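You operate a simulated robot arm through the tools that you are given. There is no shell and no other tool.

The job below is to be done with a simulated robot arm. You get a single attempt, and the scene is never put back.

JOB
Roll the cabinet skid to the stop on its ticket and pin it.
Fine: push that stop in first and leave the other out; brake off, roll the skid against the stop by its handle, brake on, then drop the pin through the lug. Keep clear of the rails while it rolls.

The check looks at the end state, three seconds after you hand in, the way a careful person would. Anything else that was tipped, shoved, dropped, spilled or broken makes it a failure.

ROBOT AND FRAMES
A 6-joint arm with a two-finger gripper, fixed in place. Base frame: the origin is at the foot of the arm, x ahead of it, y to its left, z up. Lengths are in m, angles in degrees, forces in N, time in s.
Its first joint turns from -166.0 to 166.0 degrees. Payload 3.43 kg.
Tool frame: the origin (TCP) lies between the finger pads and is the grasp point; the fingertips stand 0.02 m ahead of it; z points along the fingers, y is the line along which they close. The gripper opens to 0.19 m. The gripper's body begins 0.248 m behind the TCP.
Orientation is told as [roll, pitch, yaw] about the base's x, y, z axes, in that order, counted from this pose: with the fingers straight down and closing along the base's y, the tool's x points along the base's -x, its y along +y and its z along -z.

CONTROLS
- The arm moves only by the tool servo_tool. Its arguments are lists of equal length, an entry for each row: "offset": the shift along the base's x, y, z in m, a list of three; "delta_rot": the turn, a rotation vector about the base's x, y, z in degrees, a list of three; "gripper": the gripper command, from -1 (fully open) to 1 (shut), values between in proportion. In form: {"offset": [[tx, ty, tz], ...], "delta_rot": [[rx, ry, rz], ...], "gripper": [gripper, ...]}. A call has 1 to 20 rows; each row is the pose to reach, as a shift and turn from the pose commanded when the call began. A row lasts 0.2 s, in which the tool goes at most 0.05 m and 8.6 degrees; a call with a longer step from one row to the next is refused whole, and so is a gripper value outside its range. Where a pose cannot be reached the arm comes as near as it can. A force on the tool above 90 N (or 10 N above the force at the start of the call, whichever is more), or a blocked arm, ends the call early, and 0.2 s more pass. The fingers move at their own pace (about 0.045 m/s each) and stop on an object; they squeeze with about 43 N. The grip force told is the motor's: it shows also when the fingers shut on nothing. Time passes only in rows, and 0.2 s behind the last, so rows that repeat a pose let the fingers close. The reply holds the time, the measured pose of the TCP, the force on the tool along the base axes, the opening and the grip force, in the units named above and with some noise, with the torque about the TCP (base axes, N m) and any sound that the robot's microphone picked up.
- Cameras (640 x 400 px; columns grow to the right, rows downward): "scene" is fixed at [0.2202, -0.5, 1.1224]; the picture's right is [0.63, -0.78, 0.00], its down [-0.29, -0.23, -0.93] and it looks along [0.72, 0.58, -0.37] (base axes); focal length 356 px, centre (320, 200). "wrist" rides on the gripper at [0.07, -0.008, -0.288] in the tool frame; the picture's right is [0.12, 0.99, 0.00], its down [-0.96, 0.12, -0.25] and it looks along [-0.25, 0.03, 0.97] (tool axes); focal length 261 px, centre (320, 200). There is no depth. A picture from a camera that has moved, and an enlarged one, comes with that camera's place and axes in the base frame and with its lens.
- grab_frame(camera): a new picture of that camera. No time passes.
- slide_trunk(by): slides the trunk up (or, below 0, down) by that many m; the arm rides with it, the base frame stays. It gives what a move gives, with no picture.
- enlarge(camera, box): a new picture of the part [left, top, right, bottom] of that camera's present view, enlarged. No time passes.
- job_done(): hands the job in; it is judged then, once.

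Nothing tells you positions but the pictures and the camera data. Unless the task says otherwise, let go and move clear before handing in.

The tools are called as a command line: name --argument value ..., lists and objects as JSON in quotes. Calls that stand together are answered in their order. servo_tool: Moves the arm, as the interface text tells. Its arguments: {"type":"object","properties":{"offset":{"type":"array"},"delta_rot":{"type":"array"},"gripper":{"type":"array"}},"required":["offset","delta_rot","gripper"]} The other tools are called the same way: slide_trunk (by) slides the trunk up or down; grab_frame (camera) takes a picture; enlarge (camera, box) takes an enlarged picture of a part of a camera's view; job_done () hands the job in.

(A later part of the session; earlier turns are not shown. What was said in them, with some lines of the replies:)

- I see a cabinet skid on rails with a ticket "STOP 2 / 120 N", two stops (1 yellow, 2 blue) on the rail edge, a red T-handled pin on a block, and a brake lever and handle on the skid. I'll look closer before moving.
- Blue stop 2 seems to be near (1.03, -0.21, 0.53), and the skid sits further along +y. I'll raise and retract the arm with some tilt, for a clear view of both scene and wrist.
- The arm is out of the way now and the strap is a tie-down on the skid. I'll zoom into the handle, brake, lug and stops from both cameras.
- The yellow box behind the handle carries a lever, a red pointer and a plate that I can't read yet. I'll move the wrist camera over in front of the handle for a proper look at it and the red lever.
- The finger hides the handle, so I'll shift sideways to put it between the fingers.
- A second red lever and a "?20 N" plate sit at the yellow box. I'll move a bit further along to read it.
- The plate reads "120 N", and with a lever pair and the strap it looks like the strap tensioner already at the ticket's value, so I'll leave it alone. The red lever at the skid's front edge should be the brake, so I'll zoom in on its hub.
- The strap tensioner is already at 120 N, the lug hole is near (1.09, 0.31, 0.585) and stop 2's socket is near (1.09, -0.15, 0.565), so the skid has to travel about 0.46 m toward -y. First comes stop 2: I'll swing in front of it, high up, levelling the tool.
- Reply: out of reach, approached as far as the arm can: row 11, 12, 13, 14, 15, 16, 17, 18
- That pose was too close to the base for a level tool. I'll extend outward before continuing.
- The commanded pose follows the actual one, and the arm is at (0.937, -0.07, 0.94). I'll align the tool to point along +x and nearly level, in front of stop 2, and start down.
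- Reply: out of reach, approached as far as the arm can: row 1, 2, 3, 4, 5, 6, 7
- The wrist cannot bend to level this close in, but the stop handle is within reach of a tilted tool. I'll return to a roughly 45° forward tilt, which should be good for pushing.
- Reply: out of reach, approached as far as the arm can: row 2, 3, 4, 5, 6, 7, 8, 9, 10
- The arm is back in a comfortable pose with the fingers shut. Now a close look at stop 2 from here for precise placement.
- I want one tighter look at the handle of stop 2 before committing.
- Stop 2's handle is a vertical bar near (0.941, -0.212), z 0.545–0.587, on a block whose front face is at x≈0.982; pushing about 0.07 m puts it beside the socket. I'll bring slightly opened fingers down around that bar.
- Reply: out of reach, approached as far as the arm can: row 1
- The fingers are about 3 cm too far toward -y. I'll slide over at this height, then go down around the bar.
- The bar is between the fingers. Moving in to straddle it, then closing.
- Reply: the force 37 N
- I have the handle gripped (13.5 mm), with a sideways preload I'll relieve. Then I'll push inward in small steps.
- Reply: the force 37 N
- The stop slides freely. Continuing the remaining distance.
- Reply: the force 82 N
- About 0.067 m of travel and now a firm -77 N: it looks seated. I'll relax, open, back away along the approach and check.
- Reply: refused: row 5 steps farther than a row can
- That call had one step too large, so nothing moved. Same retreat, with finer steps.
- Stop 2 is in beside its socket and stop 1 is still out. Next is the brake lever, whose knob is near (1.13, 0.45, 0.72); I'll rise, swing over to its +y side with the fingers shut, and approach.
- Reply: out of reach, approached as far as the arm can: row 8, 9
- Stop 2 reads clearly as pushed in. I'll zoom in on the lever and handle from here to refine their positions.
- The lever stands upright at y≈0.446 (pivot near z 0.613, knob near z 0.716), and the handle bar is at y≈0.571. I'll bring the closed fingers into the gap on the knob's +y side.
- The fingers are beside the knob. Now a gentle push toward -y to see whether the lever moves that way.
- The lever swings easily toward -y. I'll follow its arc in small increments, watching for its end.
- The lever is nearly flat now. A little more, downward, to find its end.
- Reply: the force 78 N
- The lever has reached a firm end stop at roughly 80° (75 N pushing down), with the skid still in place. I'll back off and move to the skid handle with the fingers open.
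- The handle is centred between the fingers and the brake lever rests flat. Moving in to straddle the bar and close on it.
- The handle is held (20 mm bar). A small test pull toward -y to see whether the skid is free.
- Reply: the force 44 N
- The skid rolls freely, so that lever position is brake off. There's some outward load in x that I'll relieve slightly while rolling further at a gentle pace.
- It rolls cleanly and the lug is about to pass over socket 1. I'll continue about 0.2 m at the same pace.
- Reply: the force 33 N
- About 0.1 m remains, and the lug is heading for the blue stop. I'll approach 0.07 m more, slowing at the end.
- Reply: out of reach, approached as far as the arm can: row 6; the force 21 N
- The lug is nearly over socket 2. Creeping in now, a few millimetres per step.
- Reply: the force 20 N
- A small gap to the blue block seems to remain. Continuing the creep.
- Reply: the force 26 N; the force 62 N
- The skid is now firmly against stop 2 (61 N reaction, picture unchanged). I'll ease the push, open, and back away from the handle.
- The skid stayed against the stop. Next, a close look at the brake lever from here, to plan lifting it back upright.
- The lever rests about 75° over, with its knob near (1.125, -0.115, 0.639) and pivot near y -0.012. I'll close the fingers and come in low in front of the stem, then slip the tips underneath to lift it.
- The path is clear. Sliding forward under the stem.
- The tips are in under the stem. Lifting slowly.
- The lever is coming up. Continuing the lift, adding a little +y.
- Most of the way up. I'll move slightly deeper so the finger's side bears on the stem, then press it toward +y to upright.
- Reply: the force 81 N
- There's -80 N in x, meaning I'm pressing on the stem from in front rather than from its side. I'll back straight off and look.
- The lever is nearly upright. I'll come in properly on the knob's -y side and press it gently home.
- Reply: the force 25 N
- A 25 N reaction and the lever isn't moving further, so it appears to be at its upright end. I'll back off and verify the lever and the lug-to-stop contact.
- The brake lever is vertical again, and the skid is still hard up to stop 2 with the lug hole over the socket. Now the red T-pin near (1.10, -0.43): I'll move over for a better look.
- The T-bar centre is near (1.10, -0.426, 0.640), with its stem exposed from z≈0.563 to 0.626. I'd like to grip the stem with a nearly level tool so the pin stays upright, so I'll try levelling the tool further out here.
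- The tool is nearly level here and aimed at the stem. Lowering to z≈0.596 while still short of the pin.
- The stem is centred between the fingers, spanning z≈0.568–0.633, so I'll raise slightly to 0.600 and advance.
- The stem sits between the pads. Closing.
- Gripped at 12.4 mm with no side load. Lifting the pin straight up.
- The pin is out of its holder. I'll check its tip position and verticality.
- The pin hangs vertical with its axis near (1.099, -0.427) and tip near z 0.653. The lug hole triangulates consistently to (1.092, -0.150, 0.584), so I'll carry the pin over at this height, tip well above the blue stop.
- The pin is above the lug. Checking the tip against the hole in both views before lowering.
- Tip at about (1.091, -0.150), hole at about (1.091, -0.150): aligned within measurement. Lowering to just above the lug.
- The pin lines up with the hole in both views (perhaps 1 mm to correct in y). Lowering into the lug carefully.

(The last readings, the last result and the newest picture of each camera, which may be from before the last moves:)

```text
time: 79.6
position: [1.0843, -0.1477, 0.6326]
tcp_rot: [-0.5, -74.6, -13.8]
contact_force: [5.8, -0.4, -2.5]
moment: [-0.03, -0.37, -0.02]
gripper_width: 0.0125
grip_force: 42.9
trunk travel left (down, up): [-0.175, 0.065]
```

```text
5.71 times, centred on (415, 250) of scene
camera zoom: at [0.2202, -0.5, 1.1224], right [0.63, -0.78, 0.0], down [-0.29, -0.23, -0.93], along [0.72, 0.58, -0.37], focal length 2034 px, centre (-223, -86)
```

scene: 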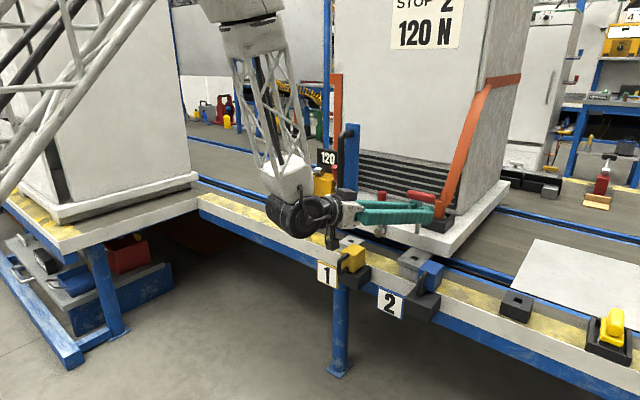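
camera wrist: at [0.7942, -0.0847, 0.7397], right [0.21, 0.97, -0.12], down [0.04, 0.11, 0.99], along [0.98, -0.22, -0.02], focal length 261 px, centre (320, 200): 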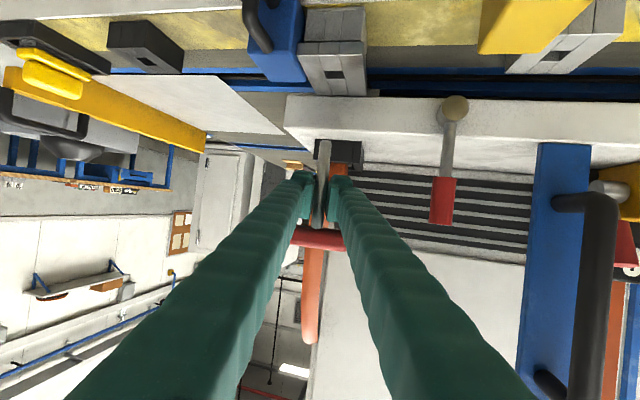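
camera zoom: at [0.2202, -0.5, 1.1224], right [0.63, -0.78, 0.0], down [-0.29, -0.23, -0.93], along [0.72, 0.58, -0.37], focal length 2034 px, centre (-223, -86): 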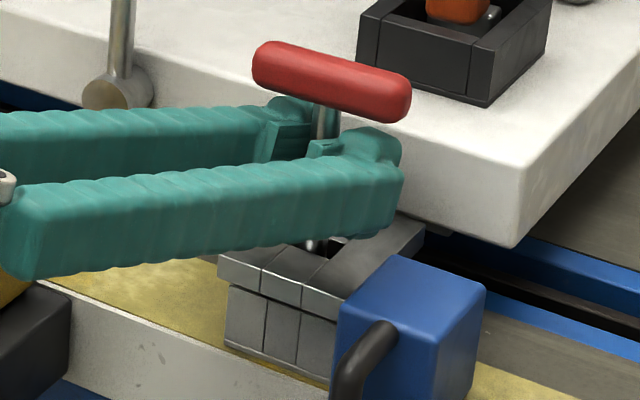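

The tip is inside the lug with a light +x contact force, so I'll nudge 1.5 mm in +x and 1 mm in +y, then lower a bit further.

servo_tool --offset '[[0.0015, 0.001, 0], [0.0015, 0.001, -0.004], [0.0015, 0.001, -0.008], [0.0015, 0.001, -0.012], [0.0015, 0.001, -0.014]]' --delta_rot '[[0, 0, 0], [0, 0, 0], [0, 0, 0], [0, 0, 0], [0, 0, 0]]' --gripper '[1, 1, 1, 1, 1]'

enlarge --camera "wrist" --box '[270, 80, 390, 220]'

enlarge --camera "scene" --box '[385, 215, 445, 285]'

```text
time: 80.8
position: [1.0859, -0.1465, 0.6194]
tcp_rot: [-0.4, -74.6, -14.0]
contact_force: [0.2, -0.2, -1.6]
moment: [0.01, 0.02, -0.02]
gripper_width: 0.0125
grip_force: 43.4
trunk travel left (down, up): [-0.175, 0.065]
```

```text
2.86 times, centred on (330, 150) of wrist
camera zoom: at [0.7957, -0.0827, 0.6273], right [0.21, 0.97, -0.12], down [0.04, 0.11, 0.99], along [0.98, -0.22, -0.02], focal length 745 px, centre (291, 343)
```

zoom: 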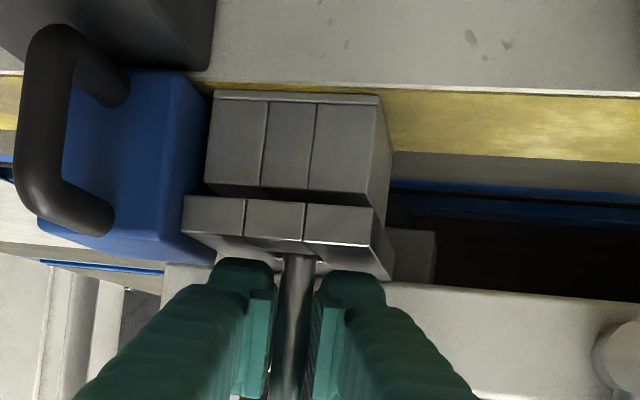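

```text
5.71 times, centred on (415, 250) of scene
camera zoom: at [0.2202, -0.5, 1.1224], right [0.63, -0.78, 0.0], down [-0.29, -0.23, -0.93], along [0.72, 0.58, -0.37], focal length 2034 px, centre (-223, -86)
```

zoom: 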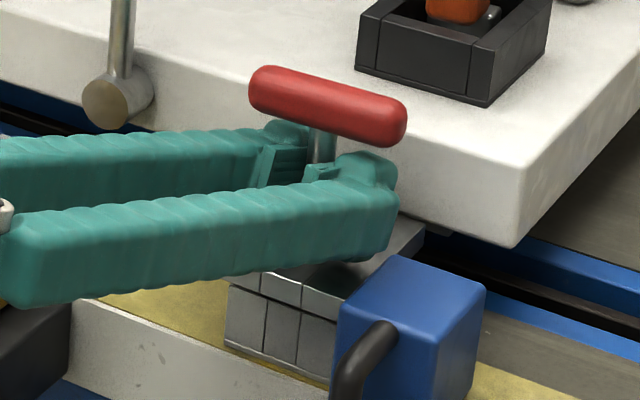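

No side forces now, and the tip is through the lug into the socket. I'll open the fingers and let the pin drop.

servo_tool --offset '[[0, 0, 0], [0, 0, 0], [0, 0, 0], [0, 0, 0], [0, 0, 0]]' --delta_rot '[[0, 0, 0], [0, 0, 0], [0, 0, 0], [0, 0, 0], [0, 0, 0]]' --gripper '[0.85, 0.75, 0.65, 0.6, 0.6]'

enlarge --camera "wrist" --box '[270, 80, 390, 220]'

enlarge --camera "scene" --box '[385, 205, 455, 285]'

```text
time: 82.0
position: [1.0841, -0.1472, 0.6194]
tcp_rot: [-0.4, -74.7, -13.9]
contact_force: [-0.6, -0.6, -1.3]
moment: [-0.02, 0.02, -0.04]
gripper_width: 0.0374
grip_force: 0.1
trunk travel left (down, up): [-0.175, 0.065]
```

```text
2.86 times, centred on (330, 150) of wrist
camera zoom: at [0.7958, -0.0828, 0.6274], right [0.21, 0.97, -0.12], down [0.04, 0.11, 0.99], along [0.98, -0.22, -0.02], focal length 745 px, centre (291, 343)
```

zoom: 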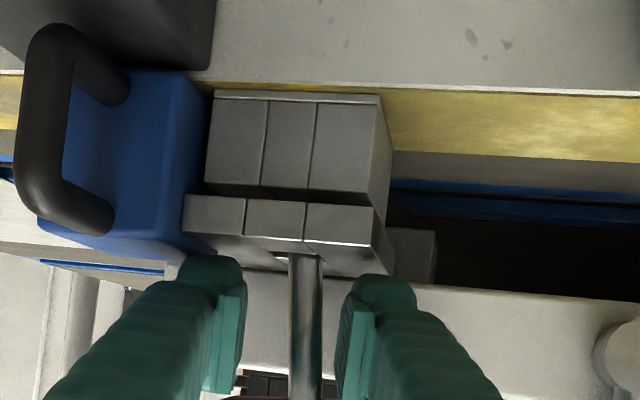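

```text
5.00 times, centred on (420, 245) of scene
camera zoom: at [0.2202, -0.5, 1.1224], right [0.63, -0.78, 0.0], down [-0.29, -0.23, -0.93], along [0.72, 0.58, -0.37], focal length 1780 px, centre (-180, -25)
```

zoom: 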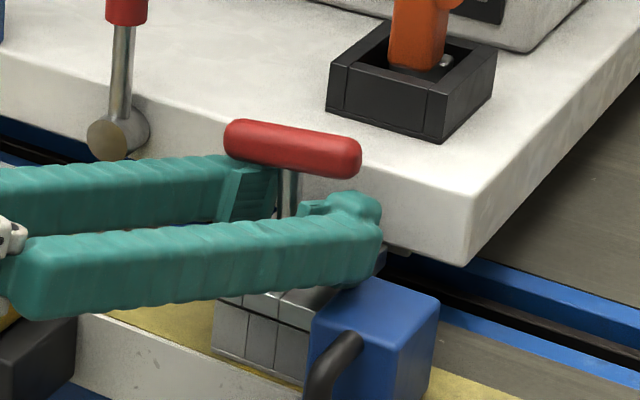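

The T-bar has settled onto the tops of the fingers. I'll open wider so it drops between them.

servo_tool --offset '[[0, 0, 0], [0, 0, 0], [0, 0, 0], [0, 0, 0], [0, 0, 0], [0, 0, 0], [0, 0, 0]]' --delta_rot '[[0, 0, 0], [0, 0, 0], [0, 0, 0], [0, 0, 0], [0, 0, 0], [0, 0, 0], [0, 0, 0]]' --gripper '[0.45, 0.3, 0.15, 0, -0.15, -0.3, -0.35]'

enlarge --camera "wrist" --box '[250, 80, 410, 240]'

enlarge --camera "scene" --box '[385, 205, 455, 285]'

```text
time: 83.6
position: [1.0852, -0.1466, 0.6173]
tcp_rot: [-0.4, -74.7, -13.9]
contact_force: [-0.8, 0.4, -0.1]
moment: [0.03, 0.02, -0.01]
gripper_width: 0.1283
grip_force: 0.1
trunk travel left (down, up): [-0.175, 0.065]
```

```text
2.50 times, centred on (330, 160) of wrist
camera zoom: at [0.7958, -0.0826, 0.6274], right [0.21, 0.97, -0.12], down [0.04, 0.11, 0.99], along [0.98, -0.22, -0.02], focal length 652 px, centre (295, 300)
```

zoom: 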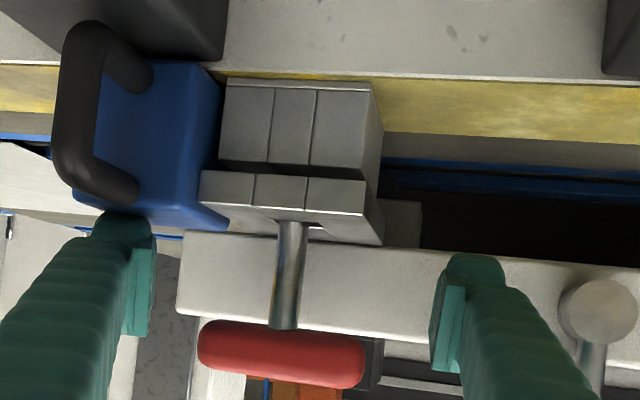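

```text
5.00 times, centred on (420, 245) of scene
camera zoom: at [0.2202, -0.5, 1.1224], right [0.63, -0.78, 0.0], down [-0.29, -0.23, -0.93], along [0.72, 0.58, -0.37], focal length 1780 px, centre (-180, -25)
```

zoom: 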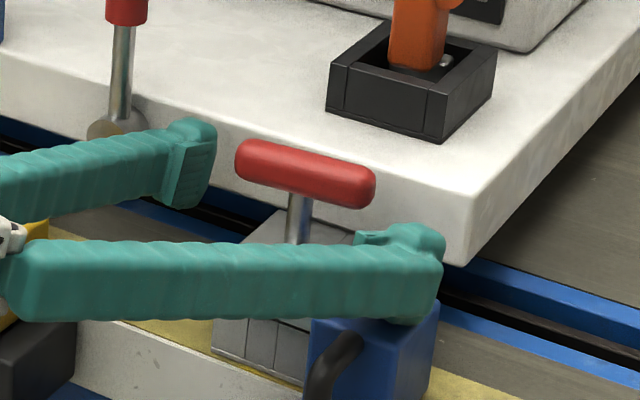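

The pin has dropped: its T-bar sits at z≈0.643, as it did in its holder. Backing the fingers straight out along their axis.

servo_tool --offset '[[0, 0, 0.008], [-0.02, 0.005, 0.012], [-0.045, 0.011, 0.014], [-0.075, 0.0185, 0.016], [-0.105, 0.026, 0.02], [-0.12, 0.029, 0.05], [-0.12, 0.029, 0.09]]' --delta_rot '[[0, 0, 0], [0, 0, 0], [0, 0, 0], [0, 0, 0], [0, 0, 0], [0, 0, 0], [0, 0, 0]]' --gripper '[-0.35, -0.35, -0.35, -0.35, -0.35, -0.35, -0.35]'

grab_frame --camera "wrist"

grab_frame --camera "scene"

enlarge --camera "scene" --box '[360, 190, 460, 290]'

```text
time: 85.2
position: [0.9667, -0.1179, 0.708]
tcp_rot: [-0.4, -74.7, -13.8]
contact_force: [1.9, 0.7, -0.6]
moment: [-0.06, -0.17, -0.02]
gripper_width: 0.1283
grip_force: 0.0
trunk travel left (down, up): [-0.175, 0.065]
```

```text
taken
camera wrist: at [0.6766, -0.0535, 0.7167], right [0.21, 0.97, -0.12], down [0.05, 0.11, 0.99], along [0.98, -0.22, -0.02], focal length 261 px, centre (320, 200)
```

wrist: 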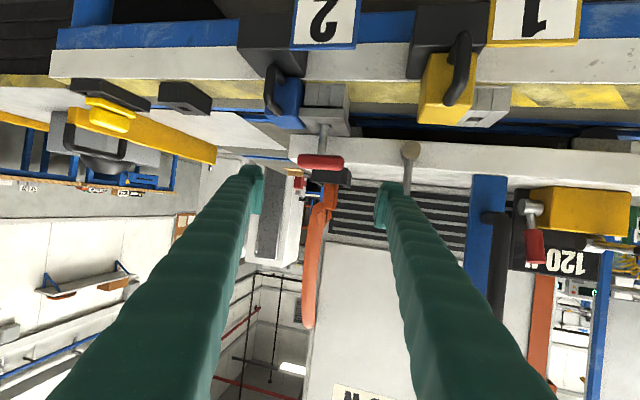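

```text
taken
```

scene: 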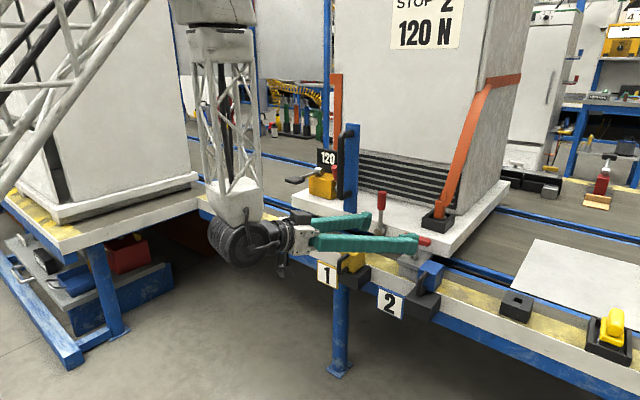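

```text
4.00 times, centred on (410, 240) of scene
camera zoom: at [0.2202, -0.5, 1.1224], right [0.63, -0.78, 0.0], down [-0.29, -0.23, -0.93], along [0.72, 0.58, -0.37], focal length 1424 px, centre (-40, 40)
```

zoom: 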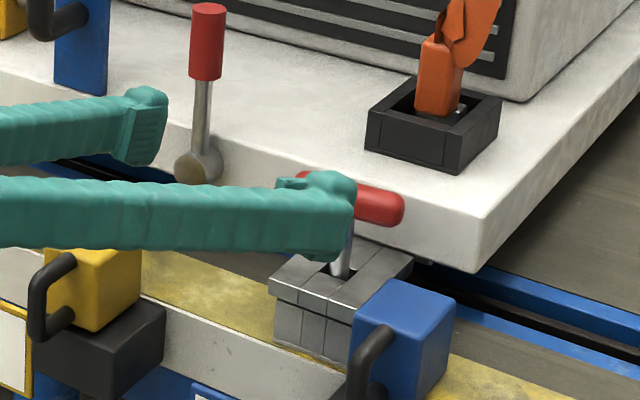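

The pin stays in place. I'll lift the arm well clear and do a final inspection.

servo_tool --offset '[[0, -0.01, 0.04], [0, -0.02, 0.08], [0, -0.03, 0.12], [0, -0.05, 0.16], [0, -0.07, 0.2], [-0.01, -0.09, 0.24], [-0.02, -0.11, 0.28], [-0.02, -0.12, 0.3]]' --delta_rot '[[0.9, 3.6, 0], [1.8, 7.2, 0], [2.7, 10.9, 0], [3.6, 14.5, 0], [4.5, 18.2, 0], [5.4, 21.8, 0], [6.3, 25.4, 0], [7.2, 29.1, 0]]' --gripper '[-0.35, -0.35, -0.35, -0.35, -0.35, -0.35, -0.35, -0.35]'

grab_frame --camera "scene"

grab_frame --camera "wrist"

enlarge --camera "scene" --box '[360, 190, 460, 290]'

enlarge --camera "scene" --box '[270, 130, 400, 240]'

```text
time: 87.0
position: [0.9563, -0.213, 0.9974]
tcp_rot: [2.2, -47.3, -13.5]
contact_force: [-0.1, 0.0, -0.6]
moment: [0.03, -0.01, -0.03]
gripper_width: 0.1284
grip_force: 0.1
out of reach, approached as far as the arm can: row 7, 8
trunk travel left (down, up): [-0.175, 0.065]
```

```text
taken
```

scene: 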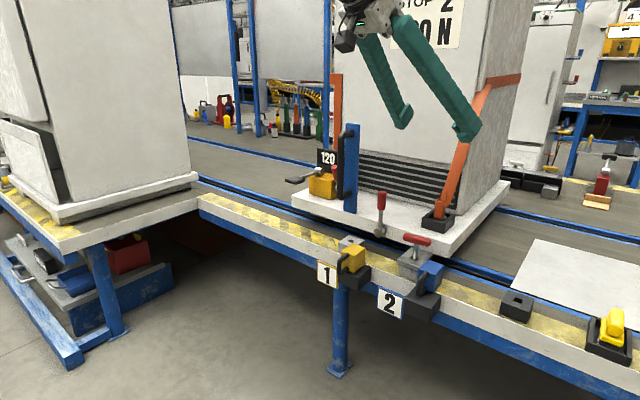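

```text
taken
camera wrist: at [0.699, -0.1722, 1.1407], right [0.13, 0.99, -0.06], down [0.48, -0.01, 0.88], along [0.87, -0.14, -0.47], focal length 261 px, centre (320, 200)
```

wrist: 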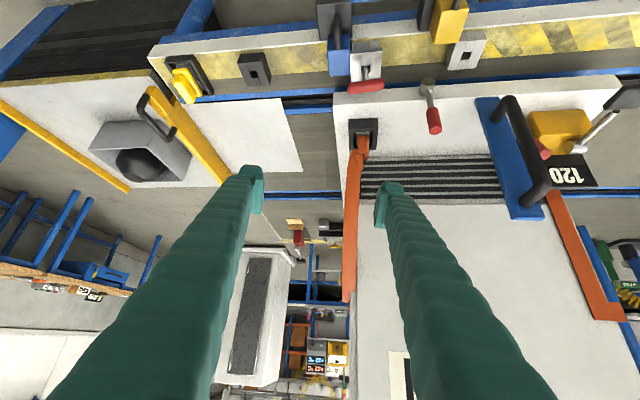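

```text
4.00 times, centred on (410, 240) of scene
camera zoom: at [0.2202, -0.5, 1.1224], right [0.63, -0.78, 0.0], down [-0.29, -0.23, -0.93], along [0.72, 0.58, -0.37], focal length 1424 px, centre (-40, 40)
```

zoom: 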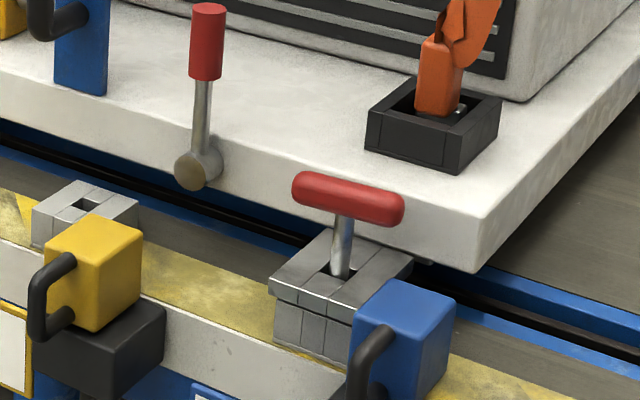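

```text
3.64 times, centred on (335, 185) of scene
camera zoom: at [0.2202, -0.5, 1.1224], right [0.63, -0.78, 0.0], down [-0.29, -0.23, -0.93], along [0.72, 0.58, -0.37], focal length 1295 px, centre (266, 254)
```

zoom: 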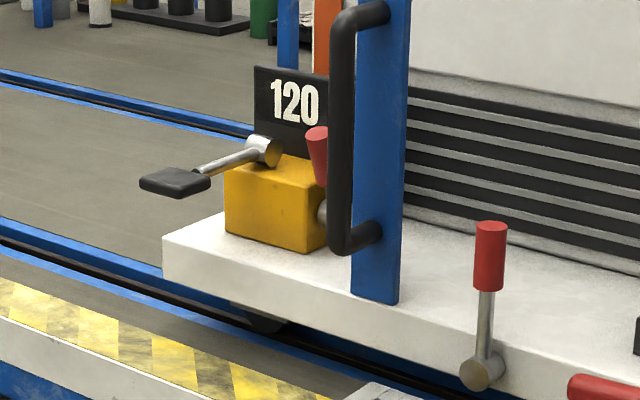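

Everything looks right from the scene camera: the pin stands in the lug, the lever is upright, stop 1 is out and stop 2 is in. One last close look from the wrist at the lug-to-stop contact and the pin.

enlarge --camera "wrist" --box '[310, 10, 410, 110]'

enlarge --camera "scene" --box '[390, 225, 450, 285]'

```text
4.00 times, centred on (360, 60) of wrist
camera zoom: at [0.699, -0.1722, 1.1407], right [0.13, 0.99, -0.06], down [0.48, -0.01, 0.88], along [0.87, -0.14, -0.47], focal length 1043 px, centre (160, 760)
```

zoom: 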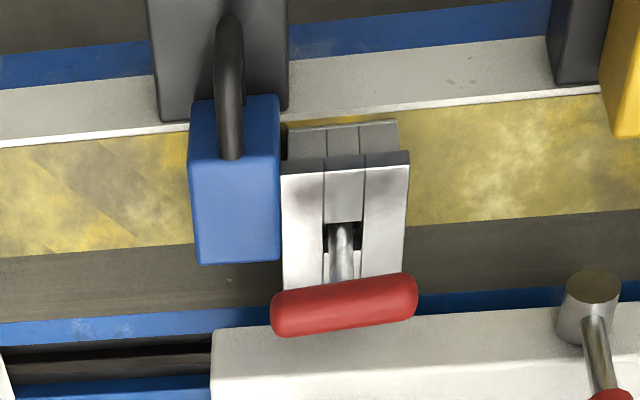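

```text
6.67 times, centred on (420, 255) of scene
camera zoom: at [0.2202, -0.5, 1.1224], right [0.63, -0.78, 0.0], down [-0.29, -0.23, -0.93], along [0.72, 0.58, -0.37], focal length 2374 px, centre (-347, -167)
```

zoom: 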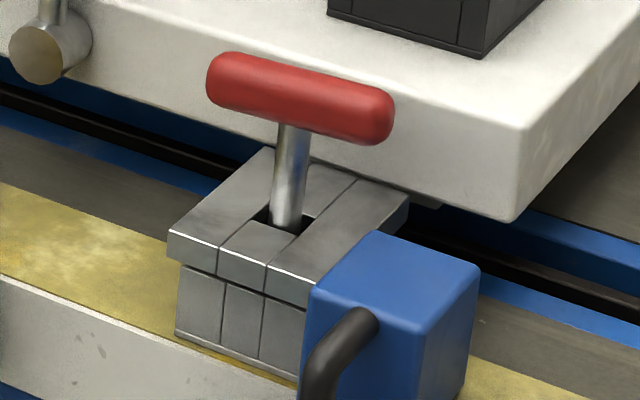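

The lug is tight against the blue stop and the pin is seated through lug and socket. The brake lever is upright, stop 1 is out, and the arm is clear, so I'm handing in.

job_done

```text
The job is handed in.
```

The skid is rolled up against stop 2, braked and pinned, and I've handed the job in. I haven't been told the result of the check.

- **Stops:** Stop 2 was pushed in first, until it hit its end. Stop 1 was left out.
- **Roll:** I rolled the skid by its handle until the lug pressed firmly against stop 2. It stayed there after I let go.
- **Brake:** I took the red lever on the skid's front edge to be the brake. The skid rolled freely with it laid over. It is upright again now, as it was at the start, and 25 N against it did not move the skid.
- **Pin:** The red T-pin went through the lug into the socket and dropped to about the height it had in its holder.
- **120 N:** I took this as the strap tension. The yellow unit on the skid already shows 120 N, so I left it alone.

In the last pictures nothing else looked moved or knocked, and the arm was clear with nothing in the gripper.
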